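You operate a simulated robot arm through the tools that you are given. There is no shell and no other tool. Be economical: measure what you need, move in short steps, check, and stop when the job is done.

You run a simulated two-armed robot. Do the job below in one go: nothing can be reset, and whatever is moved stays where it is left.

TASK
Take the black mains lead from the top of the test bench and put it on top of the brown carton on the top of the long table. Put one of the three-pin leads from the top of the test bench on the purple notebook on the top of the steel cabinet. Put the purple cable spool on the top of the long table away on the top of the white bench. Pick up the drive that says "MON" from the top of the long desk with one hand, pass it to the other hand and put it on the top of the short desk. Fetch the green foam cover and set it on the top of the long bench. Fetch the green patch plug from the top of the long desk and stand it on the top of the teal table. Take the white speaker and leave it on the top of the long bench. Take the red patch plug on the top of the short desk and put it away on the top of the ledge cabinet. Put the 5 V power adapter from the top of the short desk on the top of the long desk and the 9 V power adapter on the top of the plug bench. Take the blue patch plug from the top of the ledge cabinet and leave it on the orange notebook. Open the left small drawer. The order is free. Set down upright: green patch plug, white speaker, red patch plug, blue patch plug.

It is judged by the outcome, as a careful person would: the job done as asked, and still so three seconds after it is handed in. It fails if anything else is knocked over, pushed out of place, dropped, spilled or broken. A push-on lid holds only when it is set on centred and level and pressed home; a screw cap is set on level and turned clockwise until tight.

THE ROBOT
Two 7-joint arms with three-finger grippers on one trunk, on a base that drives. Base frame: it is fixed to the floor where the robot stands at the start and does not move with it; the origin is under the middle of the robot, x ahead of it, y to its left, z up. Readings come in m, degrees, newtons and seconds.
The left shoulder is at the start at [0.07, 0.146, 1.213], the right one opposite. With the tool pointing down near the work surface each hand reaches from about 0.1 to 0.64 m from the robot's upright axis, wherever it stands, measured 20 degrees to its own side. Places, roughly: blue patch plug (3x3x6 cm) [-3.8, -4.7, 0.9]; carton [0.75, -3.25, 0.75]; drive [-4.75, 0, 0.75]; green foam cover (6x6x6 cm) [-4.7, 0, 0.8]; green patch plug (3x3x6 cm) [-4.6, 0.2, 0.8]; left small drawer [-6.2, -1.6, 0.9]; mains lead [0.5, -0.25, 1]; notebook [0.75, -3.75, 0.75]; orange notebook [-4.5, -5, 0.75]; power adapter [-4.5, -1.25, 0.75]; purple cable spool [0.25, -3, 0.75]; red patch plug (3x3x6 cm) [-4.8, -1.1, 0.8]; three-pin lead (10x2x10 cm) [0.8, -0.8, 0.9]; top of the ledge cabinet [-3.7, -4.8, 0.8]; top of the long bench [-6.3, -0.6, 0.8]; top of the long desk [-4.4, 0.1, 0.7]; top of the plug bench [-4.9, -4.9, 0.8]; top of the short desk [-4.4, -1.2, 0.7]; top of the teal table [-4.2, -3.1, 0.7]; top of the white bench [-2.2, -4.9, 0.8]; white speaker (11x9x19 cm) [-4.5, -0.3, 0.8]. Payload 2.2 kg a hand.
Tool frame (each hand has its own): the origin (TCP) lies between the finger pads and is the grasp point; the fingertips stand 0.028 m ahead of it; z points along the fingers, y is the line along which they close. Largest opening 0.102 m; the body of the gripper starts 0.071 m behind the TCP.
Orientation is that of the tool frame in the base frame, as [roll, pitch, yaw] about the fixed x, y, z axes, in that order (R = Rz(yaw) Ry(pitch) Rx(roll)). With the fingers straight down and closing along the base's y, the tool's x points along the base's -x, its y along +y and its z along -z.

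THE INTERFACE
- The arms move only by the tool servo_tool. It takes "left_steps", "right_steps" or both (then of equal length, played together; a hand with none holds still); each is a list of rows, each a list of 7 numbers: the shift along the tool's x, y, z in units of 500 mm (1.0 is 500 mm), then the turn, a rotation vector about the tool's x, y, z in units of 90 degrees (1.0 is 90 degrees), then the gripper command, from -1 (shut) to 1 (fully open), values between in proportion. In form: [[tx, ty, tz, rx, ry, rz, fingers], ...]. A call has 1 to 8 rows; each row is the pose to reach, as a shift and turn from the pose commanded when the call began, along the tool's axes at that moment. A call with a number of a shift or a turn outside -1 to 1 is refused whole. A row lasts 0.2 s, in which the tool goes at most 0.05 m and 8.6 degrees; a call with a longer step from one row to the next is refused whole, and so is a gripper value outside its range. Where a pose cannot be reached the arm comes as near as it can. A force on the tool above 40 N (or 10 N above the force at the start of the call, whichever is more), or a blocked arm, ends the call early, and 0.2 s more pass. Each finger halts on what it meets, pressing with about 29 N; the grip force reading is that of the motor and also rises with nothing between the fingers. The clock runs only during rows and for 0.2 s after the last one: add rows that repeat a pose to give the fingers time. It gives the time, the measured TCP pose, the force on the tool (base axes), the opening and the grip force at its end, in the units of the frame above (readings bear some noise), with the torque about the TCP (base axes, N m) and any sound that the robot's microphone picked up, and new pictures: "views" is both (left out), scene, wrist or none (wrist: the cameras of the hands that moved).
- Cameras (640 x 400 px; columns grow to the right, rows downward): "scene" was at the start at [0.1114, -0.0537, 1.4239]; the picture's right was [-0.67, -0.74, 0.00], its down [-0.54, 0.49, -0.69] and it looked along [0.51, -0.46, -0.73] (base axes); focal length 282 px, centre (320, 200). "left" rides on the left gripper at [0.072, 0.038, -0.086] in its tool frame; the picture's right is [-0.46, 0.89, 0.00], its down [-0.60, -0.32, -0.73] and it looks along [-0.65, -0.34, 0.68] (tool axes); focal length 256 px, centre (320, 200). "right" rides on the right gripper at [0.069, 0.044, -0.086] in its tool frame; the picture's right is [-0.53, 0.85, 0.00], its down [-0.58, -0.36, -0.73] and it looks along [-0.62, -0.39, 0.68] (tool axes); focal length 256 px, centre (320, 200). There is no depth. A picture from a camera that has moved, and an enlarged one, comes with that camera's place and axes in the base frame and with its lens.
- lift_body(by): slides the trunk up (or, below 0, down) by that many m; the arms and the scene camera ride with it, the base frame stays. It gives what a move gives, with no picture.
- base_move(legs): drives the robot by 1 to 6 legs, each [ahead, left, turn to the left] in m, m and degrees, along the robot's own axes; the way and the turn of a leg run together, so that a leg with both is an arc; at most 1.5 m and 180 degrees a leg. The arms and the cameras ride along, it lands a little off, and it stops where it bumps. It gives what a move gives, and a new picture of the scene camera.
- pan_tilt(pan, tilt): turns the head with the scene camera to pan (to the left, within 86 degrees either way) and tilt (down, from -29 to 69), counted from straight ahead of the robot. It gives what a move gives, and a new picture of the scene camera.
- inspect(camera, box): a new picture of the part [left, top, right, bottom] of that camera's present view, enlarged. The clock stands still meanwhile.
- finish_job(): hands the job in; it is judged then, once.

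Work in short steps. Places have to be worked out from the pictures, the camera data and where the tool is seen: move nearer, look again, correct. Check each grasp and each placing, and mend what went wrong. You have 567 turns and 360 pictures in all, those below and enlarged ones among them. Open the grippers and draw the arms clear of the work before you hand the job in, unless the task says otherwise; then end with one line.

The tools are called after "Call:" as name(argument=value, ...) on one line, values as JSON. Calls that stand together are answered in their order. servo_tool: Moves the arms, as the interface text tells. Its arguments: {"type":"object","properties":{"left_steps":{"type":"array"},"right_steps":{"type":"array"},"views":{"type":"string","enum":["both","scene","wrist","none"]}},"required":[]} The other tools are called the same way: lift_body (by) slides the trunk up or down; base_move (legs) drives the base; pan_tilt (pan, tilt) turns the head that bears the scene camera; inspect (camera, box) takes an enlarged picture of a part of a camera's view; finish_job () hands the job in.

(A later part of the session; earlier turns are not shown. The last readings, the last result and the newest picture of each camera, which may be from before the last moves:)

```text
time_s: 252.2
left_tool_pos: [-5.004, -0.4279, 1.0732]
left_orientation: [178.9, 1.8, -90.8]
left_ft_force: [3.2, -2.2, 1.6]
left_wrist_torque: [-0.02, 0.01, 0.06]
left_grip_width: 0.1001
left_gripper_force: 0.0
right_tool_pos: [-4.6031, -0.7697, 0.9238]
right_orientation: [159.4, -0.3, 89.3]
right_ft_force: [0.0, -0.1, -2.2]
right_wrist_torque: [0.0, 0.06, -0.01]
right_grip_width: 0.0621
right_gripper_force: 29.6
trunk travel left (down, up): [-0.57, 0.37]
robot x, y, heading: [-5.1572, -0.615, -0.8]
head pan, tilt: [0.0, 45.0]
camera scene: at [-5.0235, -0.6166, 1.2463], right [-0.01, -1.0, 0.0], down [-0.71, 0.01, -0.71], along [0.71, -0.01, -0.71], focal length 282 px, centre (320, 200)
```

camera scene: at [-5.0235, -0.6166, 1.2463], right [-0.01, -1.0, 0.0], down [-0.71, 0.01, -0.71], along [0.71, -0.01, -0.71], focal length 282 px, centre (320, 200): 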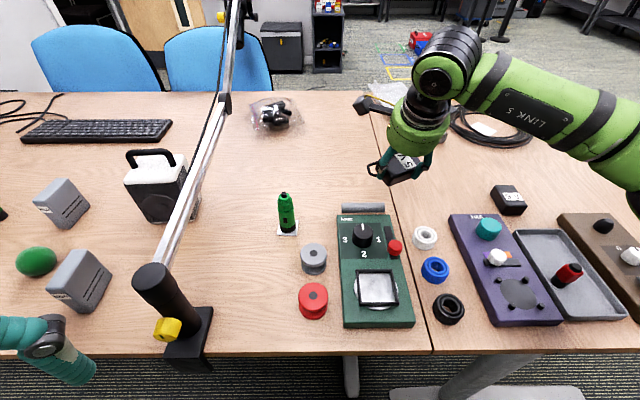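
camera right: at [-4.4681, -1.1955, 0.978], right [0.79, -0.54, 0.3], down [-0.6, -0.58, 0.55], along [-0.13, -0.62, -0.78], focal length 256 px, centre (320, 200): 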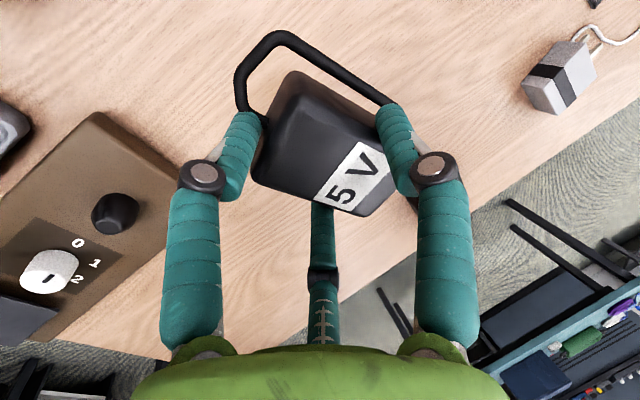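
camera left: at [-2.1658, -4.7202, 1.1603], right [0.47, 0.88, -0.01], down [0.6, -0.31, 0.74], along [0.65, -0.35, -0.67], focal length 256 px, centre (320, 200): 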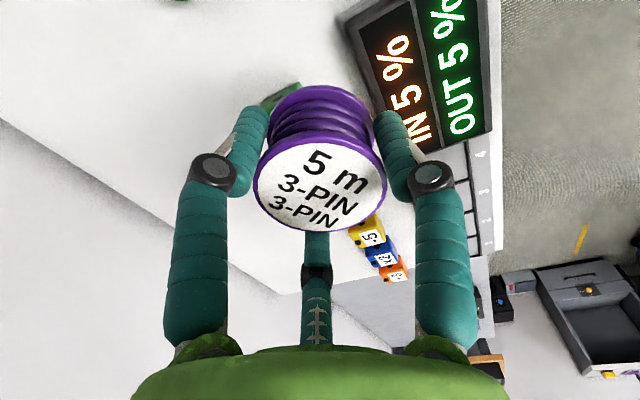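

Clear view: foam cover (-4.70,-0.04), two grey drives, speaker (-4.556,-0.26). I put the 5 V behind the grey bar at ≈(-4.46,-0.69); base 8 cm further north for reach.

Call:
base_move(legs=[[0.015, 0.08, 0.7]])

Call:
servo_tool(right_steps=[[0.01, 0.07, 0.04, 0, 0, 0, -1], [0.01, 0.14, 0.08, 0, 0, 0, -1], [0.01, 0.2, 0.11, 0, 0, 0, -1], [0.01, 0.24, 0.16, 0, 0, 0, -1]], views="scene")

```text
time_s: 253.3
left_tool_pos: [-4.991, -0.3484, 1.0727]
left_orientation: [178.7, 1.7, -90.0]
left_ft_force: [2.4, -2.0, 1.8]
left_wrist_torque: [-0.01, 0.05, 0.06]
left_grip_width: 0.1004
left_gripper_force: 0.0
right_tool_pos: [-4.5852, -0.6839, 0.9231]
right_orientation: [159.3, -0.3, 90.0]
right_ft_force: [-0.4, 0.3, -2.0]
right_wrist_torque: [0.0, 0.06, 0.01]
right_grip_width: 0.062
right_gripper_force: 29.3
trunk travel left (down, up): [-0.57, 0.37]
robot x, y, heading: [-5.1438, -0.5378, -0.0]
head pan, tilt: [0.0, 45.0]
camera scene: at [-5.0079, -0.5363, 1.2462], right [0.0, -1.0, 0.0], down [-0.71, 0.0, -0.71], along [0.71, 0.0, -0.71], focal length 282 px, centre (320, 200)
```

scene: 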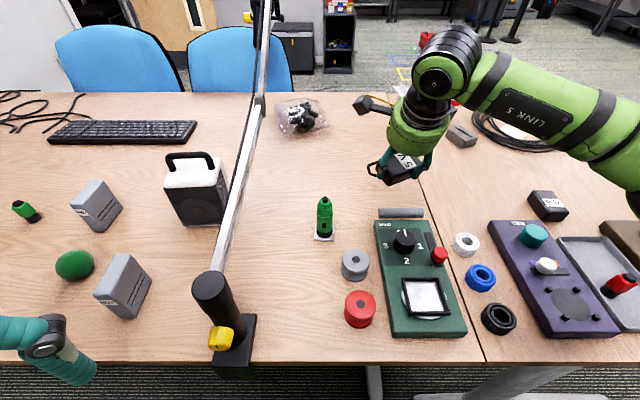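

```text
time_s: 254.3
left_tool_pos: [-4.9896, -0.3464, 1.0719]
left_orientation: [178.8, 1.7, -90.0]
left_ft_force: [3.7, -2.1, 1.9]
left_wrist_torque: [-0.07, 0.11, 0.06]
left_grip_width: 0.0998
left_gripper_force: 0.1
right_tool_pos: [-4.4449, -0.6783, 0.8908]
right_orientation: [159.4, -0.1, 90.1]
right_ft_force: [0.3, -0.1, -1.5]
right_wrist_torque: [-0.03, 0.02, -0.03]
right_grip_width: 0.0617
right_gripper_force: 29.2
trunk travel left (down, up): [-0.57, 0.37]
robot x, y, heading: [-5.1442, -0.5377, 0.1]
head pan, tilt: [0.0, 45.0]
camera scene: at [-5.0066, -0.5354, 1.246], right [0.0, -1.0, 0.0], down [-0.71, 0.0, -0.71], along [0.71, 0.0, -0.71], focal length 282 px, centre (320, 200)
```

scene: 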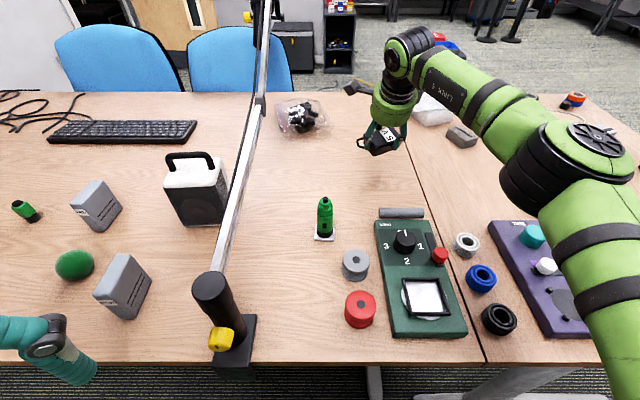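

Now lower the adapter to the desk.

Call:
servo_tool(right_steps=[[-0.01, -0.04, 0.08, 0, 0, 0, -1], [-0.01, -0.08, 0.16, 0, 0, 0, -1], [-0.01, -0.1, 0.2, 0, 0, 0, -1], [-0.01, -0.105, 0.212, 0, 0, 0, -1], [-0.01, -0.108, 0.218, 0, 0, 0, -1]], views="scene")

Call:
inspect(camera="scene", box=[310, 100, 470, 240])

```text
time_s: 255.5
left_tool_pos: [-4.9937, -0.3478, 1.0713]
left_orientation: [178.9, 1.7, -89.9]
left_ft_force: [3.9, -5.6, 1.8]
left_wrist_torque: [-0.02, 0.04, 0.18]
left_grip_width: 0.1001
left_gripper_force: 0.1
right_tool_pos: [-4.4554, -0.6826, 0.7773]
right_orientation: [158.6, -0.1, 90.1]
right_ft_force: [6.6, -0.9, 21.8]
right_wrist_torque: [-0.21, -0.16, -0.06]
right_grip_width: 0.0619
right_gripper_force: 29.2
trunk travel left (down, up): [-0.57, 0.37]
robot x, y, heading: [-5.1436, -0.5383, -0.0]
head pan, tilt: [0.0, 45.0]
camera scene: at [-5.0112, -0.5353, 1.247], right [0.0, -1.0, 0.0], down [-0.71, 0.0, -0.71], along [0.71, 0.0, -0.71], focal length 282 px, centre (320, 200)
```

scene: 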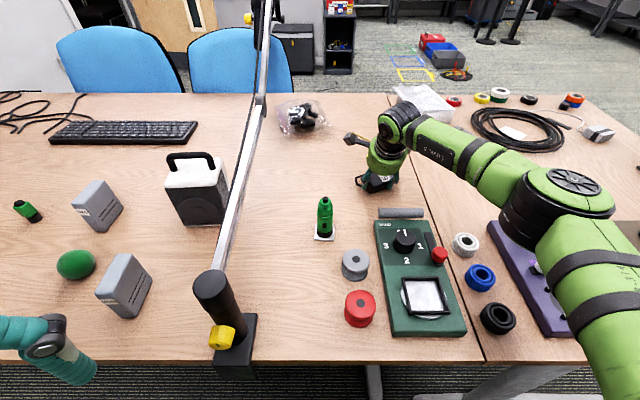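

```text
2.86 times, centred on (390, 170) of scene
camera zoom: at [-5.0112, -0.5353, 1.247], right [0.0, -1.0, 0.0], down [-0.71, 0.0, -0.71], along [0.71, 0.0, -0.71], focal length 806 px, centre (120, 286)
```

zoom: 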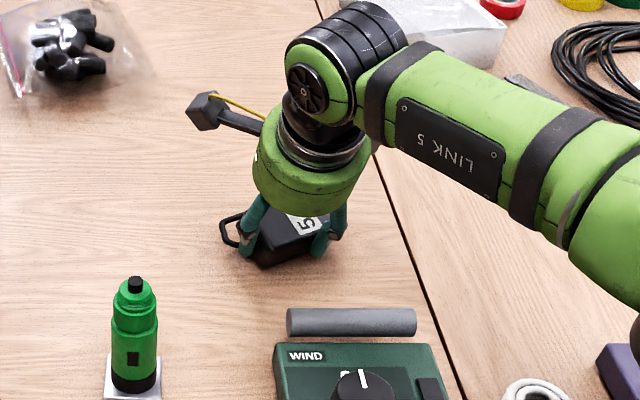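

In contact with the desk, clear of everything. Release and withdraw along the tool axis.

Call:
servo_tool(right_steps=[[0, 0, -0.004, 0, 0, 0, 0.6], [0, 0, -0.004, 0, 0, 0, 1], [0, 0, -0.06, 0, 0, 0, 1], [0, 0, -0.14, 0, 0, 0, 1], [0, 0, -0.22, 0, 0, 0, 1], [0, -0.04, -0.28, 0.07, 0, 0, 1], [0, -0.08, -0.34, 0.15, 0, 0, 1], [0, -0.12, -0.38, 0.22, 0, 0, 1]], views="none")

Call:
inspect(camera="scene", box=[310, 100, 470, 240])

Call:
inspect(camera="scene", box=[0, 130, 260, 330])

```text
time_s: 257.3
left_tool_pos: [-4.9911, -0.3477, 1.0714]
left_orientation: [178.8, 1.7, -90.0]
left_ft_force: [2.8, -6.5, 2.3]
left_wrist_torque: [-0.04, 0.05, 0.26]
left_grip_width: 0.1003
left_gripper_force: 0.0
right_tool_pos: [-4.5817, -0.6867, 0.9264]
right_orientation: [179.3, -0.2, 90.0]
right_ft_force: [-1.0, 0.5, 0.4]
right_wrist_torque: [0.01, 0.02, -0.01]
right_grip_width: 0.1019
right_gripper_force: 0.2
trunk travel left (down, up): [-0.57, 0.37]
robot x, y, heading: [-5.1409, -0.5387, 0.2]
head pan, tilt: [0.0, 45.0]
```

```text
2.86 times, centred on (390, 170) of scene
camera zoom: at [-5.0086, -0.5361, 1.2463], right [0.0, -1.0, 0.0], down [-0.71, 0.0, -0.71], along [0.71, 0.0, -0.71], focal length 806 px, centre (120, 286)
```

zoom: 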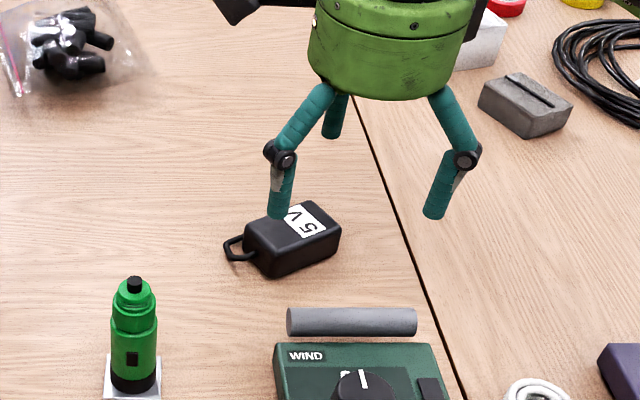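

```text
2.00 times, centred on (130, 230) of scene
camera zoom: at [-5.0086, -0.5361, 1.2463], right [0.0, -1.0, 0.0], down [-0.71, 0.0, -0.71], along [0.71, 0.0, -0.71], focal length 564 px, centre (700, 140)
```

zoom: 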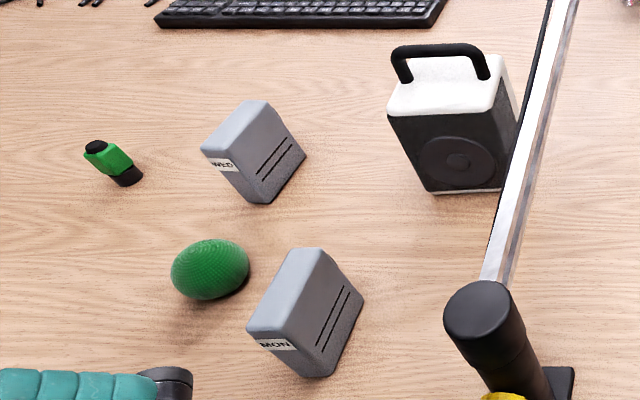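

5 V is on the long desk, and "MON" is the nearer grey drive at ≈(-4.76,-0.18). I bring the left hand around (north first, then east) to view it from above.

Call:
servo_tool(left_steps=[[-0.08, 0, 0, 0, 0, 0, 1], [-0.16, 0, 0, 0, 0, 0, 1], [-0.24, 0, 0, 0, 0, 0, 1], [-0.3, -0.06, 0, 0, 0, 0, 1], [-0.3, -0.14, 0, 0, 0, 0, 1], [-0.3, -0.22, 0, 0, 0, 0, 1]], views="wrist")

```text
time_s: 257.7
left_tool_pos: [-4.9973, -0.3157, 1.0754]
left_orientation: [177.3, 0.1, -90.1]
left_ft_force: [-31.9, 10.0, 39.0]
left_wrist_torque: [-0.21, 0.94, 0.43]
left_grip_width: 0.0988
left_gripper_force: 0.1
left hand out of reach, approached as far as the arm can: row 2
right_tool_pos: [-4.5794, -0.6846, 0.9261]
right_orientation: [179.2, 0.0, 90.0]
right_ft_force: [0.6, -0.4, -0.1]
right_wrist_torque: [0.01, 0.0, 0.01]
right_grip_width: 0.1018
right_gripper_force: 0.1
trunk travel left (down, up): [-0.57, 0.37]
robot x, y, heading: [-5.1407, -0.5374, 0.3]
head pan, tilt: [0.0, 45.0]
stopped in row 2 (left hand): the force on the tool passed its limit at 64 N (the readings are from after the stop); the commanded pose is now the measured one
camera left: at [-5.0298, -0.3881, 1.1622], right [-0.88, 0.47, 0.04], down [0.35, 0.6, 0.72], along [0.31, 0.65, -0.7], focal length 256 px, centre (320, 200)
```

left: 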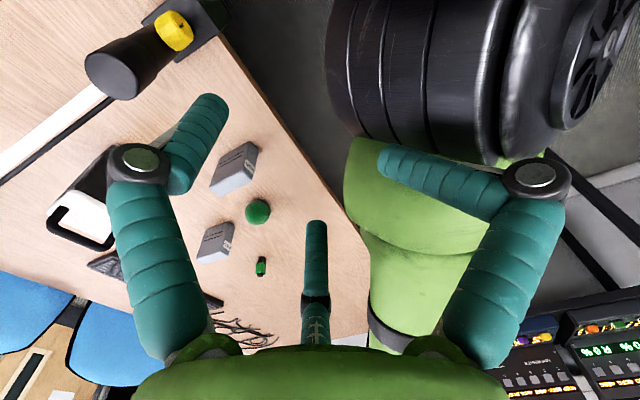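

A finger was against the arm's own link. I move the hand forward (well above the boom post), then north.

Call:
servo_tool(left_steps=[[0, -0.05, 0, 0, 0, 0, 1], [0, -0.12, 0, 0, 0, 0, 1], [-0.05, -0.2, 0, 0, 0, 0, 1], [-0.12, -0.26, 0, 0, 0, 0, 1], [-0.2, -0.3, 0, 0, 0, 0, 1]], views="wrist")

```text
time_s: 258.0
left_tool_pos: [-4.9971, -0.3198, 1.0777]
left_orientation: [175.7, -0.3, -90.7]
left_ft_force: [-32.0, 7.9, 43.9]
left_wrist_torque: [-0.16, 1.17, 0.63]
left_grip_width: 0.0992
left_gripper_force: 0.1
right_tool_pos: [-4.58, -0.6875, 0.927]
right_orientation: [179.2, -0.2, 90.0]
right_ft_force: [0.1, 0.3, 0.7]
right_wrist_torque: [0.01, 0.0, 0.01]
right_grip_width: 0.1021
right_gripper_force: 0.0
trunk travel left (down, up): [-0.57, 0.37]
robot x, y, heading: [-5.1416, -0.5355, 0.1]
head pan, tilt: [0.0, 45.0]
stopped in row 1 (left hand): the force on the tool passed its limit at 80 N (the readings are from after the stop); the commanded pose is now the measured one
camera left: at [-5.0294, -0.3909, 1.1664], right [-0.88, 0.48, 0.06], down [0.38, 0.6, 0.7], along [0.3, 0.64, -0.71], focal length 256 px, centre (320, 200)
```

left: 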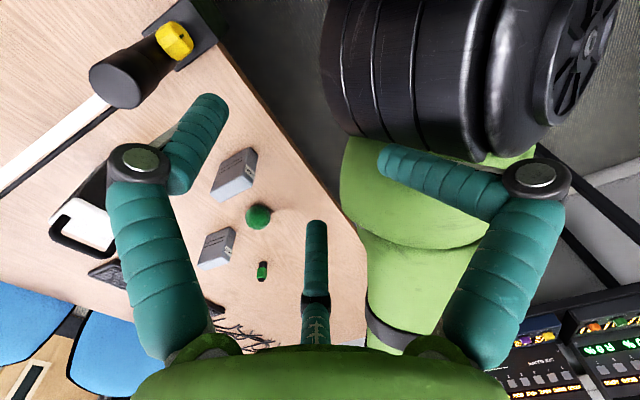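

The finger is hooked on the arm link; closing the jaws should free it. Then I raise and move forward.

Call:
servo_tool(left_steps=[[0, 0, 0, 0, 0, 0, 0], [0, 0, 0, 0, 0, 0, -0.5], [0, 0, 0, 0, 0, 0, -0.8]], views="none")

Call:
servo_tool(left_steps=[[0.0, -0.03, -0.01, 0, 0, 0, -0.8], [0, -0.08, -0.01, 0, 0, 0, -0.8], [0, -0.15, -0.01, 0, 0, 0, -0.8], [0, -0.22, -0.01, 0, 0, 0, -0.8]], views="wrist")

```text
time_s: 258.3
left_tool_pos: [-5.0031, -0.3186, 1.0797]
left_orientation: [174.6, -0.8, -91.2]
left_ft_force: [-41.8, 3.7, 30.6]
left_wrist_torque: [0.05, 0.64, 0.43]
left_grip_width: 0.0974
left_gripper_force: 29.3
right_tool_pos: [-4.5806, -0.6867, 0.9262]
right_orientation: [179.3, -0.3, 89.8]
right_ft_force: [-0.3, -0.5, 0.6]
right_wrist_torque: [0.04, 0.0, -0.01]
right_grip_width: 0.102
right_gripper_force: 0.0
trunk travel left (down, up): [-0.57, 0.37]
robot x, y, heading: [-5.1406, -0.5371, 0.0]
head pan, tilt: [0.0, 45.0]
stopped in row 1 (left hand): the force on the tool passed its limit at 74 N (the readings are from after the stop); the commanded pose is now the measured one
```

```text
time_s: 258.6
left_tool_pos: [-5.0033, -0.3189, 1.0829]
left_orientation: [173.4, -1.3, -91.7]
left_ft_force: [-38.1, 4.1, 32.7]
left_wrist_torque: [0.04, 0.81, 0.46]
left_grip_width: 0.0964
left_gripper_force: 29.6
right_tool_pos: [-4.5807, -0.6883, 0.9257]
right_orientation: [179.2, -0.1, 89.9]
right_ft_force: [0.9, -0.3, 0.4]
right_wrist_torque: [0.02, 0.04, -0.01]
right_grip_width: 0.1021
right_gripper_force: 0.1
trunk travel left (down, up): [-0.57, 0.37]
robot x, y, heading: [-5.1423, -0.536, 0.1]
head pan, tilt: [0.0, 45.0]
stopped in row 1 (left hand): the force on the tool passed its limit at 72 N (the readings are from after the stop); the commanded pose is now the measured one
camera left: at [-5.0327, -0.3891, 1.1728], right [-0.87, 0.49, 0.09], down [0.42, 0.61, 0.68], along [0.28, 0.62, -0.73], focal length 256 px, centre (320, 200)
```

left: 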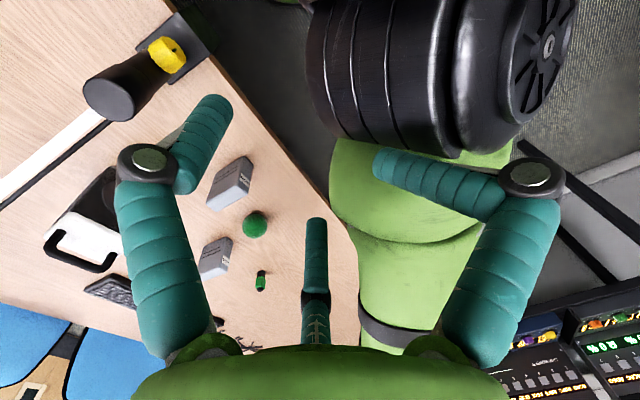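

The jaw is hooked over the arm's link, so I reverse: open, and move the hand up and back in the direction the force pushes.

Call:
servo_tool(left_steps=[[0, 0.01, -0.02, 0, 0, 0, 1], [0, 0.02, -0.05, 0, 0, 0, 1], [0, 0.02, -0.09, 0, 0, 0, 1]], views="wrist")

```text
time_s: 259.4
left_tool_pos: [-5.0097, -0.3169, 1.1272]
left_orientation: [174.4, -1.0, -91.6]
left_ft_force: [-1.3, 0.1, 0.4]
left_wrist_torque: [0.01, -0.04, -0.04]
left_grip_width: 0.1023
left_gripper_force: 0.0
right_tool_pos: [-4.5827, -0.6871, 0.9271]
right_orientation: [179.1, -0.2, 90.0]
right_ft_force: [0.1, 0.6, 0.9]
right_wrist_torque: [-0.02, -0.04, 0.03]
right_grip_width: 0.102
right_gripper_force: 0.0
trunk travel left (down, up): [-0.57, 0.37]
robot x, y, heading: [-5.1441, -0.5339, 0.1]
head pan, tilt: [0.0, 45.0]
camera left: at [-5.04, -0.3875, 1.2165], right [-0.87, 0.49, 0.08], down [0.4, 0.6, 0.69], along [0.29, 0.63, -0.72], focal length 256 px, centre (320, 200)
```

left: 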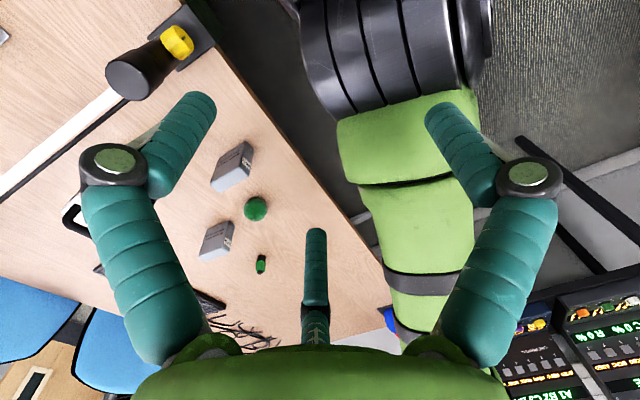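

Free now. I go forward above the post, levelling the hand, then north.

Call:
servo_tool(left_steps=[[0, -0.08, 0, 0.03, 0, 0, 0.3], [0, -0.16, 0, 0.062, 0, 0, 0.3], [-0.02, -0.24, 0, 0.062, 0, 0, 0.3], [-0.07, -0.32, 0, 0.062, 0, 0, 0.5], [-0.12, -0.36, 0, 0.062, 0, 0, 0.8], [-0.18, -0.36, 0.04, 0.062, 0, 0, 0.8]], views="wrist")

```text
time_s: 260.8
left_tool_pos: [-4.8274, -0.2299, 1.0862]
left_orientation: [179.8, -1.0, -91.5]
left_ft_force: [0.1, 0.7, 0.1]
left_wrist_torque: [-0.06, -0.01, 0.02]
left_grip_width: 0.0918
left_gripper_force: 0.2
right_tool_pos: [-4.5805, -0.6851, 0.9265]
right_orientation: [179.2, 0.0, 90.1]
right_ft_force: [0.4, 0.2, -0.5]
right_wrist_torque: [-0.05, 0.03, 0.0]
right_grip_width: 0.1023
right_gripper_force: 0.1
trunk travel left (down, up): [-0.57, 0.37]
robot x, y, heading: [-5.14, -0.5342, 0.1]
head pan, tilt: [0.0, 45.0]
camera left: at [-4.8676, -0.3003, 1.1729], right [-0.87, 0.49, -0.01], down [0.34, 0.61, 0.72], along [0.35, 0.63, -0.69], focal length 256 px, centre (320, 200)
```

left: 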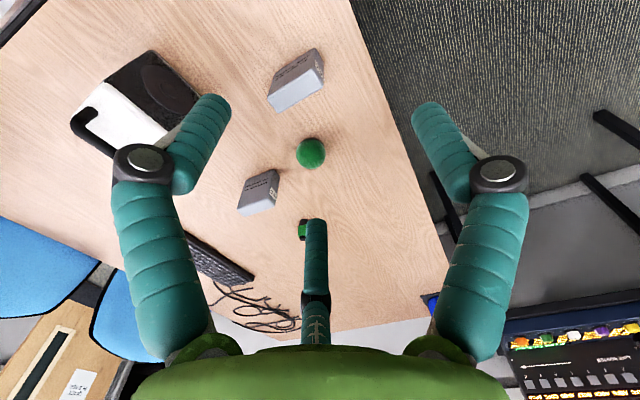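

Call:
inspect(camera="left", box=[220, 30, 380, 260])

```text
1.74 times, centred on (300, 145) of left
camera zoom: at [-4.8676, -0.3003, 1.1729], right [-0.87, 0.49, -0.01], down [0.34, 0.61, 0.72], along [0.35, 0.63, -0.69], focal length 445 px, centre (355, 296)
```

zoom: 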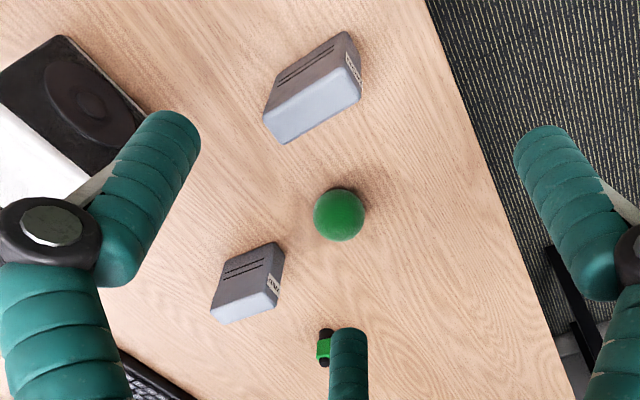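

MON stands on edge, long side along x, centre ≈(-4.76,-0.18), top ≈0.81, 3 cm thick in y. I turn the left hand to close along y and come over it.

Call:
servo_tool(left_steps=[[-0.012, -0.02, 0, 0, 0, 0.094, 0.5], [-0.024, -0.04, 0, 0, 0, 0.188, 0.3], [-0.036, -0.06, 0, 0, 0, 0.282, 0.2], [-0.05, -0.08, 0, 0, 0, 0.376, 0.2], [-0.06, -0.1, 0, 0, 0, 0.47, 0.2], [-0.075, -0.12, 0, 0, 0, 0.564, 0.2], [-0.09, -0.14, 0, 0, 0, 0.658, 0.2], [-0.1, -0.15, 0, 0, 0, 0.752, 0.2]], right_steps=[[0, 0, -0.02, 0, 0, -0.094, 1], [0, 0, -0.04, 0, 0, -0.188, 1], [0, 0, -0.06, 0, 0, -0.282, 1], [0, 0, -0.08, 0, 0, -0.376, 1], [0, 0, -0.1, 0, 0, -0.47, 1], [0, 0, -0.12, 0, 0, -0.564, 1], [0, 0, -0.14, 0, 0, -0.658, 1], [0, 0, -0.16, 0, 0, -0.752, 1]], views="none")

Call:
servo_tool(left_steps=[[0, 0, 0.02, 0, 0, 0.075, 0.2], [0, 0, 0.04, 0, 0, 0.15, 0.2], [0, 0, 0.06, 0, 0, 0.228, 0.2]], right_steps=[[0, 0, 0, 0, 0, -0.08, 1], [0, 0, 0, 0, 0, -0.16, 1], [0, 0, 0, 0, 0, -0.248, 1]], views="wrist")

```text
time_s: 262.6
left_tool_pos: [-4.7505, -0.1845, 1.0861]
left_orientation: [-179.2, -0.5, -159.2]
left_ft_force: [0.1, -0.4, -0.1]
left_wrist_torque: [-0.04, -0.03, 0.0]
left_grip_width: 0.0613
left_gripper_force: 0.1
right_tool_pos: [-4.5806, -0.6872, 1.0073]
right_orientation: [179.5, 0.7, 157.9]
right_ft_force: [0.8, -0.1, 0.4]
right_wrist_torque: [0.01, -0.01, 0.02]
right_grip_width: 0.1023
right_gripper_force: 0.2
trunk travel left (down, up): [-0.57, 0.37]
robot x, y, heading: [-5.142, -0.5364, 0.2]
head pan, tilt: [0.0, 45.0]
```

```text
time_s: 263.4
left_tool_pos: [-4.7496, -0.1854, 1.0565]
left_orientation: [-179.2, -0.2, -179.7]
left_ft_force: [-0.5, 0.2, 0.0]
left_wrist_torque: [0.0, 0.03, -0.01]
left_grip_width: 0.0614
left_gripper_force: 0.0
right_tool_pos: [-4.5814, -0.6876, 1.0071]
right_orientation: [179.7, 0.8, -179.9]
right_ft_force: [-0.1, 0.2, -0.2]
right_wrist_torque: [0.01, 0.0, -0.03]
right_grip_width: 0.1019
right_gripper_force: 0.1
trunk travel left (down, up): [-0.57, 0.37]
robot x, y, heading: [-5.1411, -0.5345, 0.1]
head pan, tilt: [0.0, 45.0]
camera right: at [-4.6518, -0.6438, 1.0908], right [0.53, 0.85, 0.01], down [0.57, -0.37, 0.74], along [0.63, -0.39, -0.67], focal length 256 px, centre (320, 200)
camera left: at [-4.8218, -0.1469, 1.1409], right [0.46, 0.89, -0.02], down [0.61, -0.3, 0.73], along [0.65, -0.35, -0.68], focal length 256 px, centre (320, 200)
```

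right: 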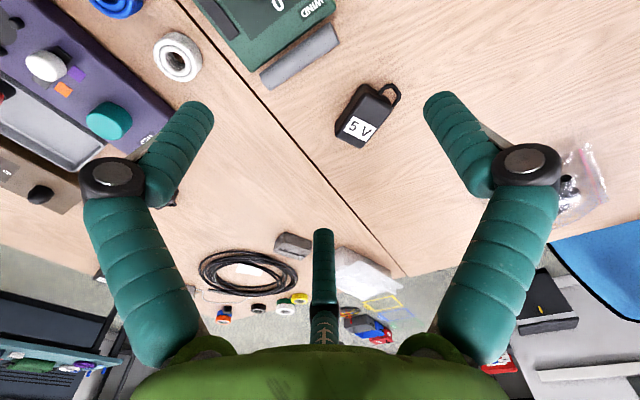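
left: 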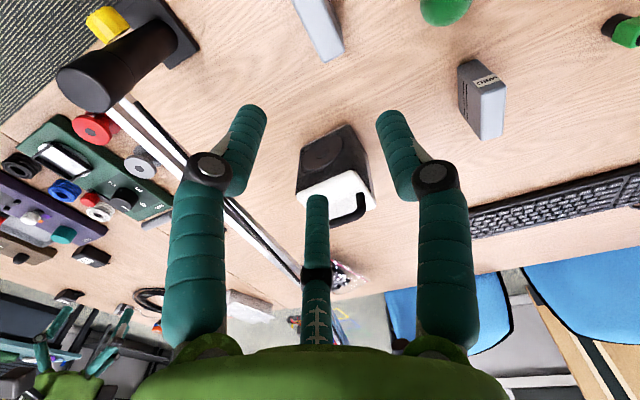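

MON lies right under the left hand. I descend to grip its upper part and close.

Call:
servo_tool(left_steps=[[0, 0, 0.09, 0, 0, 0, 0.2], [0, 0, 0.18, 0, 0, 0, 0.2], [0, 0, 0.27, 0, 0, 0, 0.2], [0, 0, 0.36, 0, 0, 0, 0.2], [0, 0, 0.44, 0, 0, 0, 0.2], [0, 0, 0.505, 0, 0, 0, 0.2]], views="wrist")

```text
time_s: 264.8
left_tool_pos: [-4.7516, -0.1886, 0.8016]
left_orientation: [-179.1, -0.2, -179.6]
left_ft_force: [0.0, -0.8, -0.6]
left_wrist_torque: [0.0, -0.03, 0.0]
left_grip_width: 0.0614
left_gripper_force: 0.2
right_tool_pos: [-4.5811, -0.6872, 1.0051]
right_orientation: [179.8, 0.8, 179.9]
right_ft_force: [0.1, -0.5, -1.2]
right_wrist_torque: [-0.03, 0.02, 0.0]
right_grip_width: 0.102
right_gripper_force: 0.0
trunk travel left (down, up): [-0.57, 0.37]
robot x, y, heading: [-5.1403, -0.5359, 0.1]
head pan, tilt: [0.0, 45.0]
camera left: at [-4.823, -0.1505, 0.8871], right [0.46, 0.89, -0.02], down [0.61, -0.3, 0.73], along [0.65, -0.35, -0.68], focal length 256 px, centre (320, 200)
```

left: 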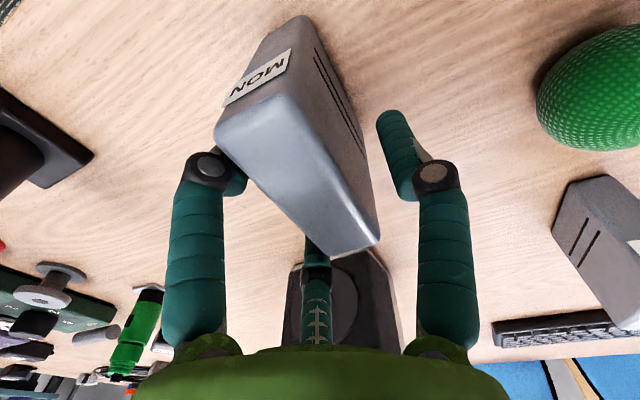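

It sits between the jaws; close.

Call:
servo_tool(left_steps=[[0, 0.004, 0, 0, 0, 0, -0.4], [0, 0.004, 0, 0, 0, 0, -1], [0, 0.004, 0, 0, 0, 0, -1], [0, 0.004, 0, 0, 0, 0, -1]], views="wrist")

```text
time_s: 265.8
left_tool_pos: [-4.7508, -0.1868, 0.8039]
left_orientation: [-179.2, -0.2, -179.6]
left_ft_force: [1.0, -2.2, 3.1]
left_wrist_torque: [-0.14, -0.12, -0.03]
left_grip_width: 0.0362
left_gripper_force: 29.3
right_tool_pos: [-4.5818, -0.6877, 1.0061]
right_orientation: [179.8, 0.8, 179.9]
right_ft_force: [-0.9, 0.0, 0.1]
right_wrist_torque: [0.01, 0.03, 0.01]
right_grip_width: 0.1021
right_gripper_force: 0.0
trunk travel left (down, up): [-0.57, 0.37]
robot x, y, heading: [-5.1393, -0.5397, -0.1]
head pan, tilt: [0.0, 45.0]
camera left: at [-4.8232, -0.1493, 0.888], right [0.46, 0.89, -0.02], down [0.61, -0.3, 0.73], along [0.65, -0.35, -0.68], focal length 256 px, centre (320, 200)
```

left: 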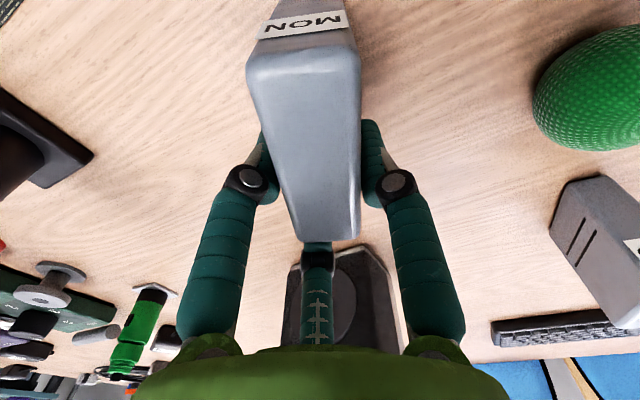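

The jaws effectively close along an axis ~28° off the tool's y (three-jaw hand), and the drive has aligned to it; it is firmly held (36 mm). I lift it.

Call:
servo_tool(left_steps=[[0, 0, -0.06, 0, 0, 0, -1], [0, 0, -0.15, 0, 0, 0, -1], [0, 0, -0.24, 0, 0, 0, -1], [0, 0, -0.33, 0, 0, 0, -1], [0, 0, -0.42, 0, 0, 0, -1], [0, 0, -0.51, 0, 0, 0, -1], [0, 0, -0.58, 0, 0, 0, -1]], views="none")

Call:
base_move(legs=[[-0.3, 0, 0]])

```text
time_s: 267.4
left_tool_pos: [-4.7515, -0.1828, 1.0945]
left_orientation: [-179.2, -0.3, -179.6]
left_ft_force: [0.4, 0.8, -1.5]
left_wrist_torque: [-0.04, -0.04, -0.01]
left_grip_width: 0.0363
left_gripper_force: 28.9
right_tool_pos: [-4.5816, -0.6884, 1.0072]
right_orientation: [179.8, 0.9, 179.9]
right_ft_force: [0.1, 0.1, 0.0]
right_wrist_torque: [-0.02, -0.01, -0.02]
right_grip_width: 0.1019
right_gripper_force: 0.0
trunk travel left (down, up): [-0.57, 0.37]
robot x, y, heading: [-5.1425, -0.5376, 0.3]
head pan, tilt: [0.0, 45.0]
```

```text
time_s: 269.4
left_tool_pos: [-5.0516, -0.1825, 1.0934]
left_orientation: [-179.0, -0.3, -179.8]
left_ft_force: [0.1, -0.2, -3.3]
left_wrist_torque: [-0.05, -0.05, 0.01]
left_grip_width: 0.0363
left_gripper_force: 28.9
right_tool_pos: [-4.8844, -0.6895, 1.0067]
right_orientation: [179.8, 0.7, 179.8]
right_ft_force: [0.4, 0.4, -0.1]
right_wrist_torque: [-0.01, 0.0, 0.02]
right_grip_width: 0.102
right_gripper_force: 0.0
trunk travel left (down, up): [-0.57, 0.37]
robot x, y, heading: [-5.4446, -0.5385, -0.1]
head pan, tilt: [0.0, 45.0]
camera scene: at [-5.3095, -0.5362, 1.2461], right [0.0, -1.0, 0.0], down [-0.71, 0.0, -0.71], along [0.71, 0.0, -0.71], focal length 282 px, centre (320, 200)
```

scene: 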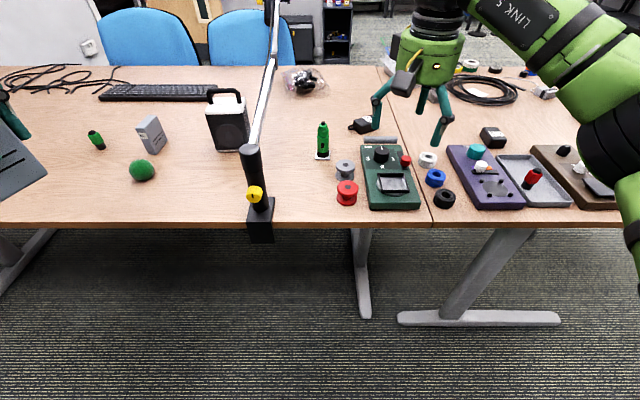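

Good. I bring the left hand with the drive to the middle in front, turned so the drive's free end points back-right, while the right hand draws back.

Call:
servo_tool(left_steps=[[-0.03, -0.08, 0, 0, 0, -0.094, -1], [-0.065, -0.16, 0.0, 0, 0, -0.188, -1], [-0.1, -0.24, 0.0, 0, 0, -0.282, -1], [-0.13, -0.32, 0, 0, 0, -0.376, -1], [-0.16, -0.4, 0, 0, 0, -0.47, -1], [-0.2, -0.48, 0, 0, 0, -0.564, -1], [-0.23, -0.56, 0, 0, 0, -0.658, -1], [-0.26, -0.63, 0, 0, 0, -0.752, -1]], right_steps=[[0.04, -0.03, 0, 0, 0, 0, 1], [0.08, -0.06, 0, 0, 0, 0, 1], [0.12, -0.09, 0, 0, 0, 0, 1], [0.16, -0.12, 0, 0, 0, 0, 1], [0.2, -0.15, 0, 0, 0, 0, 1], [0.24, -0.18, 0, 0, 0, 0, 1], [0.28, -0.2, 0, 0, 0, 0, 1], [0.3, -0.22, 0, 0, 0, 0, 1]], views="scene")

```text
time_s: 271.2
left_tool_pos: [-4.9214, -0.4991, 1.0968]
left_orientation: [-179.8, -0.8, -111.9]
left_ft_force: [-0.1, -1.1, -3.6]
left_wrist_torque: [0.06, -0.04, -0.02]
left_grip_width: 0.036
left_gripper_force: 28.9
right_tool_pos: [-5.0343, -0.8027, 1.003]
right_orientation: [179.8, 0.9, 179.6]
right_ft_force: [-0.3, -0.9, 0.3]
right_wrist_torque: [0.0, 0.03, 0.02]
right_grip_width: 0.1019
right_gripper_force: 0.0
trunk travel left (down, up): [-0.57, 0.37]
robot x, y, heading: [-5.4451, -0.5338, -0.2]
head pan, tilt: [0.0, 45.0]
camera scene: at [-5.3098, -0.5393, 1.2462], right [0.0, -1.0, 0.0], down [-0.71, 0.0, -0.71], along [0.71, 0.0, -0.71], focal length 282 px, centre (320, 200)
```

scene: 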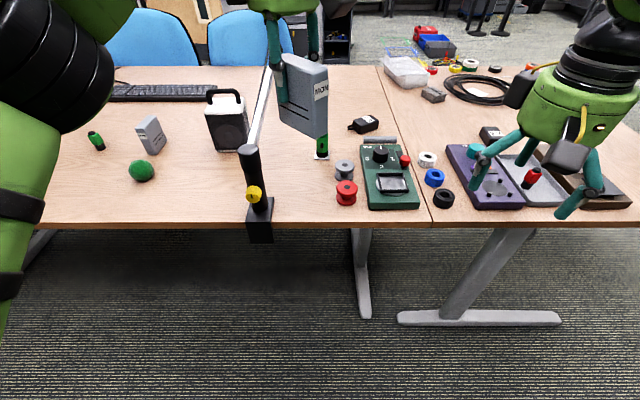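

The drive's MON end faces back-right. I now turn the right hand to point horizontally toward it (heading 40°), jaws aligned to the drive's thickness.

Call:
servo_tool(right_steps=[[0.0, 0.03, -0.012, -0.0057, -0.0811, -0.0478, 0.6], [0.0, 0.06, -0.024, -0.0113, -0.1622, -0.0955, 0.4], [0.0, 0.09, -0.036, -0.017, -0.2433, -0.1433, 0.4], [0.0, 0.12, -0.048, -0.0227, -0.3244, -0.191, 0.4], [0.01, 0.15, -0.06, -0.0283, -0.4054, -0.2388, 0.4], [0.01, 0.18, -0.07, -0.034, -0.4865, -0.2865, 0.4], [0.02, 0.21, -0.08, -0.0396, -0.5676, -0.3343, 0.4], [0.028, 0.24, -0.092, -0.0453, -0.6487, -0.382, 0.4]], views="none")

Call:
servo_tool(right_steps=[[0, 0, 0, -0.0057, -0.0811, -0.0478, 0.4], [0, 0, 0, -0.0113, -0.1622, -0.0955, 0.4], [0, 0, 0, -0.017, -0.2433, -0.1433, 0.4], [0, 0, 0, -0.0227, -0.3244, -0.191, 0.4], [0, 0, 0, -0.0283, -0.4054, -0.239, 0.4]], views="wrist")

Call:
pan_tilt(pan=0, tilt=25)

```text
time_s: 273.0
left_tool_pos: [-4.9207, -0.4958, 1.0961]
left_orientation: [-179.8, -0.9, -112.1]
left_ft_force: [0.8, -0.1, -2.1]
left_wrist_torque: [0.03, -0.03, 0.0]
left_grip_width: 0.0359
left_gripper_force: 29.5
right_tool_pos: [-5.0247, -0.6807, 1.0702]
right_orientation: [-157.2, 55.4, -130.3]
right_ft_force: [0.4, -0.7, 0.1]
right_wrist_torque: [-0.02, 0.01, -0.02]
right_grip_width: 0.0712
right_gripper_force: 0.1
right hand out of reach, approached as far as the arm can: row 7, 8
trunk travel left (down, up): [-0.57, 0.37]
robot x, y, heading: [-5.4435, -0.539, -0.2]
head pan, tilt: [0.0, 45.0]
```

```text
time_s: 274.2
left_tool_pos: [-4.92, -0.4959, 1.0966]
left_orientation: [-179.8, -0.9, -112.1]
left_ft_force: [0.0, 0.5, -2.0]
left_wrist_torque: [0.04, -0.02, -0.01]
left_grip_width: 0.0359
left_gripper_force: 29.2
right_tool_pos: [-4.9907, -0.6928, 1.0755]
right_orientation: [-88.6, 57.5, -48.8]
right_ft_force: [-0.3, 0.2, -0.5]
right_wrist_torque: [0.01, 0.02, -0.03]
right_grip_width: 0.0717
right_gripper_force: 0.0
right hand out of reach, approached as far as the arm can: row 1, 2, 3, 4, 5
trunk travel left (down, up): [-0.57, 0.37]
robot x, y, heading: [-5.4456, -0.5337, 0.1]
head pan, tilt: [0.0, 45.0]
camera right: at [-5.0572, -0.7468, 0.9926], right [-0.64, 0.77, 0.0], down [-0.57, -0.47, 0.67], along [0.51, 0.43, 0.74], focal length 256 px, centre (320, 200)
```

right: 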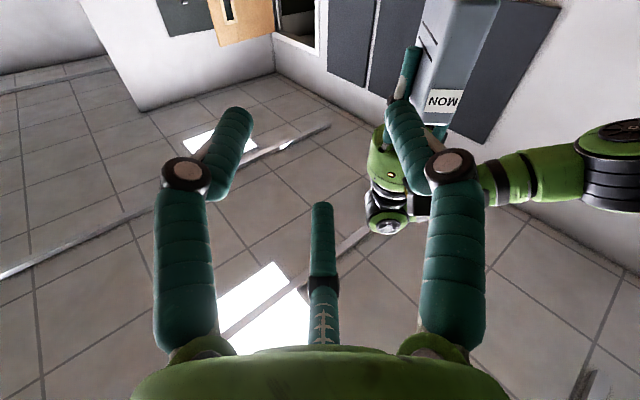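

```text
time_s: 275.0
left_tool_pos: [-4.9213, -0.4965, 1.096]
left_orientation: [-179.8, -0.8, -112.2]
left_ft_force: [0.0, 0.1, -2.7]
left_wrist_torque: [0.01, -0.05, -0.02]
left_grip_width: 0.036
left_gripper_force: 29.2
right_tool_pos: [-4.9924, -0.6927, 1.0767]
right_orientation: [-88.6, 57.6, -49.0]
right_ft_force: [0.2, 0.5, -0.3]
right_wrist_torque: [-0.01, -0.03, -0.01]
right_grip_width: 0.0717
right_gripper_force: 0.0
trunk travel left (down, up): [-0.57, 0.37]
robot x, y, heading: [-5.4447, -0.5402, 0.0]
head pan, tilt: [0.0, 25.0]
camera scene: at [-5.2989, -0.5364, 1.2767], right [0.0, -1.0, 0.0], down [-0.42, 0.0, -0.91], along [0.91, 0.0, -0.42], focal length 282 px, centre (320, 200)
```

scene: 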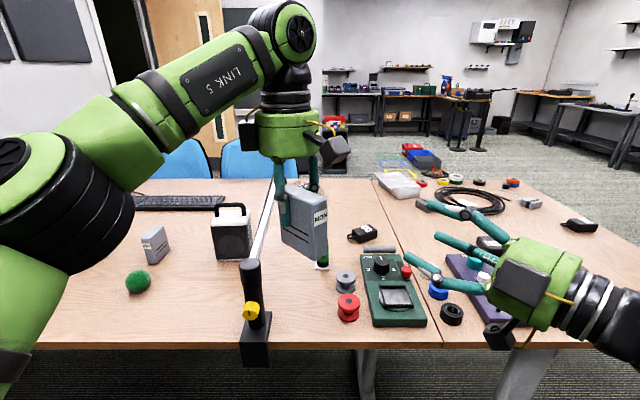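

The right hand now points level toward the drive. I zoom to check the drive's exact extents.

Call:
inspect(camera="scene", box=[240, 120, 400, 290])

Call:
inspect(camera="right", box=[320, 0, 560, 170])

```text
2.35 times, centred on (320, 205) of scene
camera zoom: at [-5.2989, -0.5364, 1.2767], right [0.0, -1.0, 0.0], down [-0.42, 0.0, -0.91], along [0.91, 0.0, -0.42], focal length 664 px, centre (320, 188)
```

zoom: 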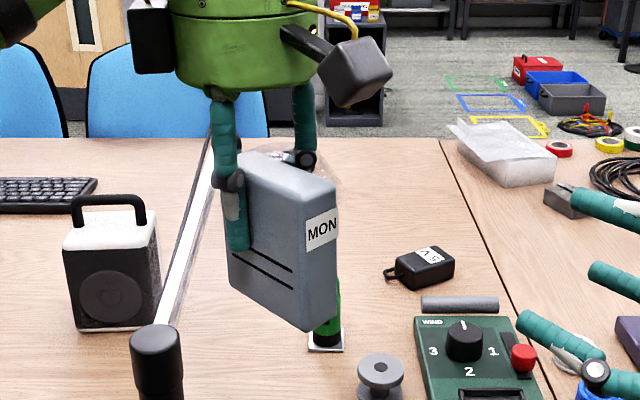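

```text
2.35 times, centred on (440, 85) of right
camera zoom: at [-5.057, -0.7464, 0.9927], right [-0.64, 0.77, 0.0], down [-0.57, -0.47, 0.67], along [0.52, 0.43, 0.74], focal length 602 px, centre (38, 471)
```

zoom: 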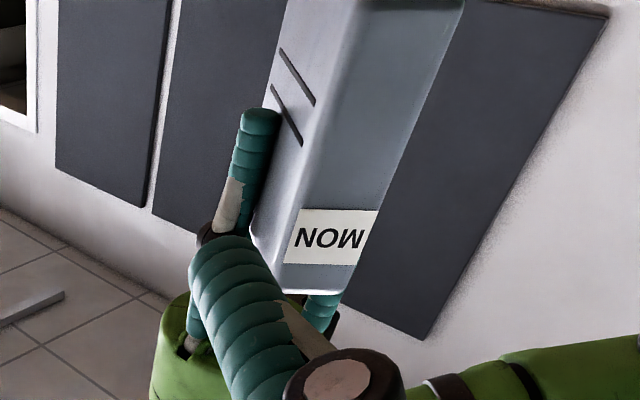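

The drive spans z 1.035–1.121. With the third jaw on top, I set the right hand's axis at z≈1.08 with jaws fully open, at a standoff in line with the drive's free end.

Call:
servo_tool(right_steps=[[-0.038, 0.058, 0.007, 0, 0, 0, 1], [-0.076, 0.117, 0.015, 0, 0, 0, 1], [-0.114, 0.175, 0.022, 0, 0, 0, 1]], views="both")

```text
time_s: 275.8
left_tool_pos: [-4.9189, -0.4933, 1.0958]
left_orientation: [-179.8, -1.1, -112.1]
left_ft_force: [1.6, 0.3, -3.0]
left_wrist_torque: [0.0, -0.03, -0.03]
left_grip_width: 0.0359
left_gripper_force: 29.0
right_tool_pos: [-4.9809, -0.6044, 1.0952]
right_orientation: [-88.7, 57.5, -49.2]
right_ft_force: [0.1, 0.4, 0.0]
right_wrist_torque: [0.01, -0.01, -0.04]
right_grip_width: 0.1021
right_gripper_force: 0.0
right hand out of reach, approached as far as the arm can: row 1, 2, 3
trunk travel left (down, up): [-0.57, 0.37]
robot x, y, heading: [-5.4431, -0.5398, -0.0]
head pan, tilt: [0.0, 25.0]
camera scene: at [-5.2979, -0.5345, 1.2767], right [0.0, -1.0, 0.0], down [-0.42, 0.0, -0.91], along [0.91, 0.0, -0.42], focal length 282 px, centre (320, 200)
camera right: at [-5.0464, -0.6583, 1.0116], right [-0.64, 0.77, 0.0], down [-0.57, -0.47, 0.67], along [0.52, 0.43, 0.74], focal length 256 px, centre (320, 200)
```

scene: 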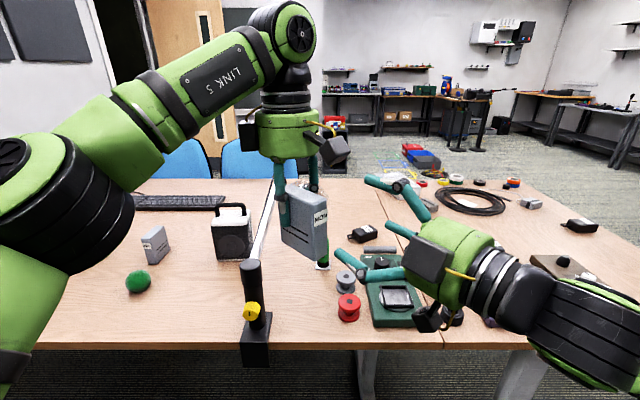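
right: 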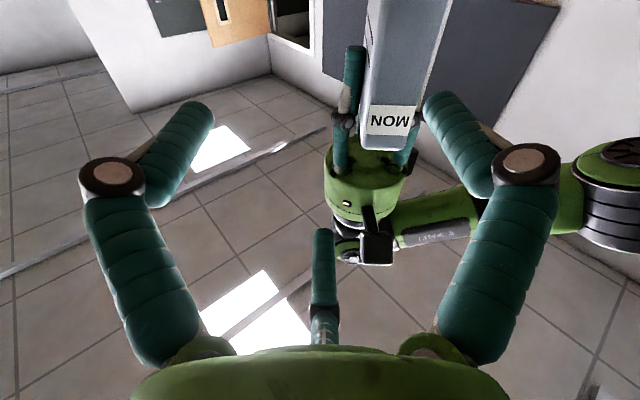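

The right elbow limits how far back it can go, so instead I move the left hand with the drive 7 cm forward to lie on the right hand's axis.

Call:
servo_tool(left_steps=[[-0.024, -0.064, -0.015, 0, 0, 0, -1], [-0.047, -0.128, -0.03, 0, 0, 0, -1]], views="both")

Call:
inspect(camera="right", box=[160, 0, 480, 200])

```text
time_s: 276.4
left_tool_pos: [-4.8901, -0.4971, 1.0958]
left_orientation: [-179.6, -1.1, -112.1]
left_ft_force: [-0.6, 0.3, -2.6]
left_wrist_torque: [0.02, -0.05, 0.03]
left_grip_width: 0.0356
left_gripper_force: 28.8
left hand out of reach, approached as far as the arm can: row 1, 2
right_tool_pos: [-4.9818, -0.6049, 1.0963]
right_orientation: [-88.8, 57.6, -49.1]
right_ft_force: [-0.2, 0.3, 0.0]
right_wrist_torque: [0.0, 0.01, -0.02]
right_grip_width: 0.1019
right_gripper_force: 0.1
trunk travel left (down, up): [-0.57, 0.37]
robot x, y, heading: [-5.4441, -0.5394, -0.2]
head pan, tilt: [0.0, 25.0]
camera scene: at [-5.2985, -0.5356, 1.2767], right [0.0, -1.0, 0.0], down [-0.42, 0.0, -0.91], along [0.91, 0.0, -0.42], focal length 282 px, centre (320, 200)
camera left: at [-4.9518, -0.5493, 1.1817], right [-0.65, 0.76, -0.01], down [0.52, 0.45, 0.72], along [0.56, 0.46, -0.69], focal length 256 px, centre (320, 200)
```

scene: 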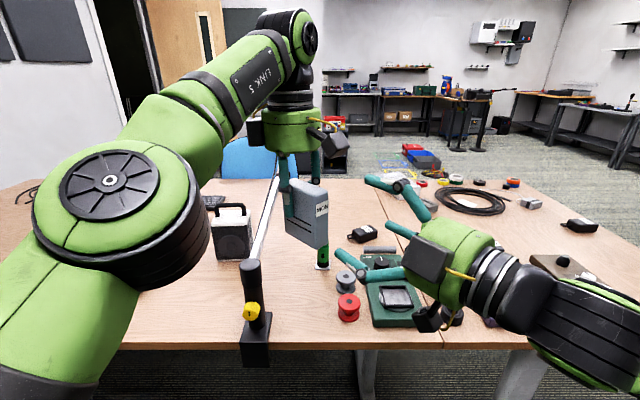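
left: 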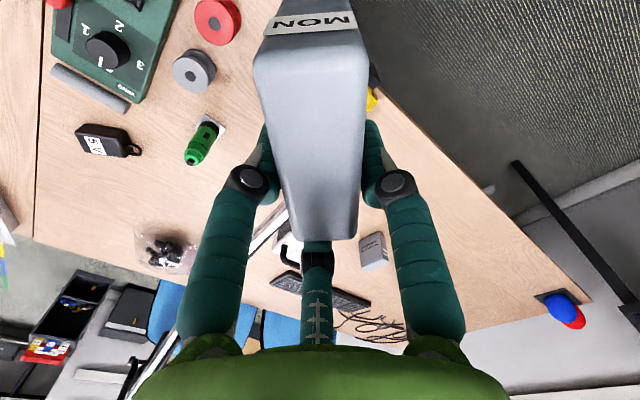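

```text
2.00 times, centred on (320, 100) of right
camera zoom: at [-5.0468, -0.6593, 1.0116], right [-0.64, 0.77, 0.0], down [-0.57, -0.47, 0.67], along [0.52, 0.43, 0.74], focal length 512 px, centre (320, 400)
```

zoom: 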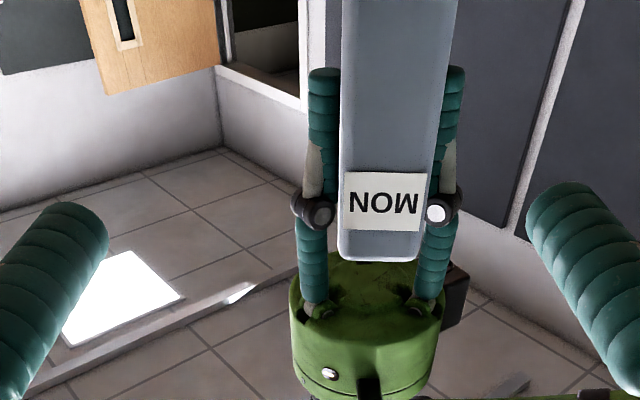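

Drive is 24 mm off the right hand's axis sideways. I shift the left hand 3 cm to the right and lower the right hand 1.5 cm.

Call:
servo_tool(left_steps=[[0.028, -0.011, 0, 0, 0, 0, -1], [0.056, -0.022, 0, 0, 0, 0, -1]], right_steps=[[0.013, 0.008, 0, 0, 0, 0, 1], [0.027, 0.017, 0, 0, 0, 0, 1]], views="none")

Call:
inspect(camera="right", box=[160, 0, 480, 200])

```text
time_s: 277.0
left_tool_pos: [-4.8962, -0.5148, 1.0939]
left_orientation: [-179.9, -0.9, -112.1]
left_ft_force: [0.6, 0.2, -2.2]
left_wrist_torque: [0.02, -0.06, 0.0]
left_grip_width: 0.0358
left_gripper_force: 29.1
left hand out of reach, approached as far as the arm can: row 1, 2
right_tool_pos: [-4.9777, -0.6048, 1.0798]
right_orientation: [-88.7, 57.6, -49.1]
right_ft_force: [0.3, -0.6, -1.0]
right_wrist_torque: [-0.03, 0.02, 0.0]
right_grip_width: 0.1018
right_gripper_force: 0.1
trunk travel left (down, up): [-0.57, 0.37]
robot x, y, heading: [-5.4407, -0.5327, -0.3]
head pan, tilt: [0.0, 25.0]
```

```text
2.00 times, centred on (320, 100) of right
camera zoom: at [-5.0435, -0.6594, 0.9969], right [-0.64, 0.77, 0.0], down [-0.57, -0.47, 0.67], along [0.52, 0.43, 0.74], focal length 512 px, centre (320, 400)
```

zoom: 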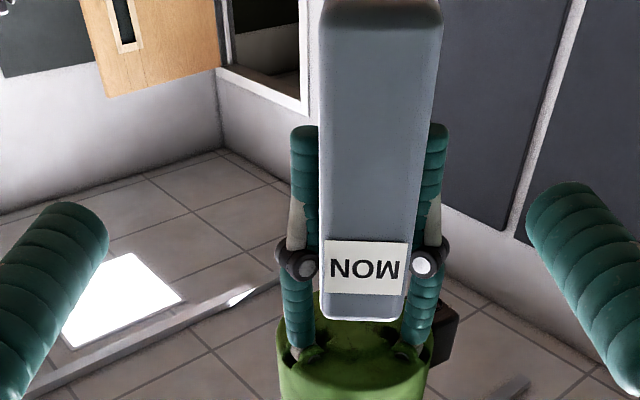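

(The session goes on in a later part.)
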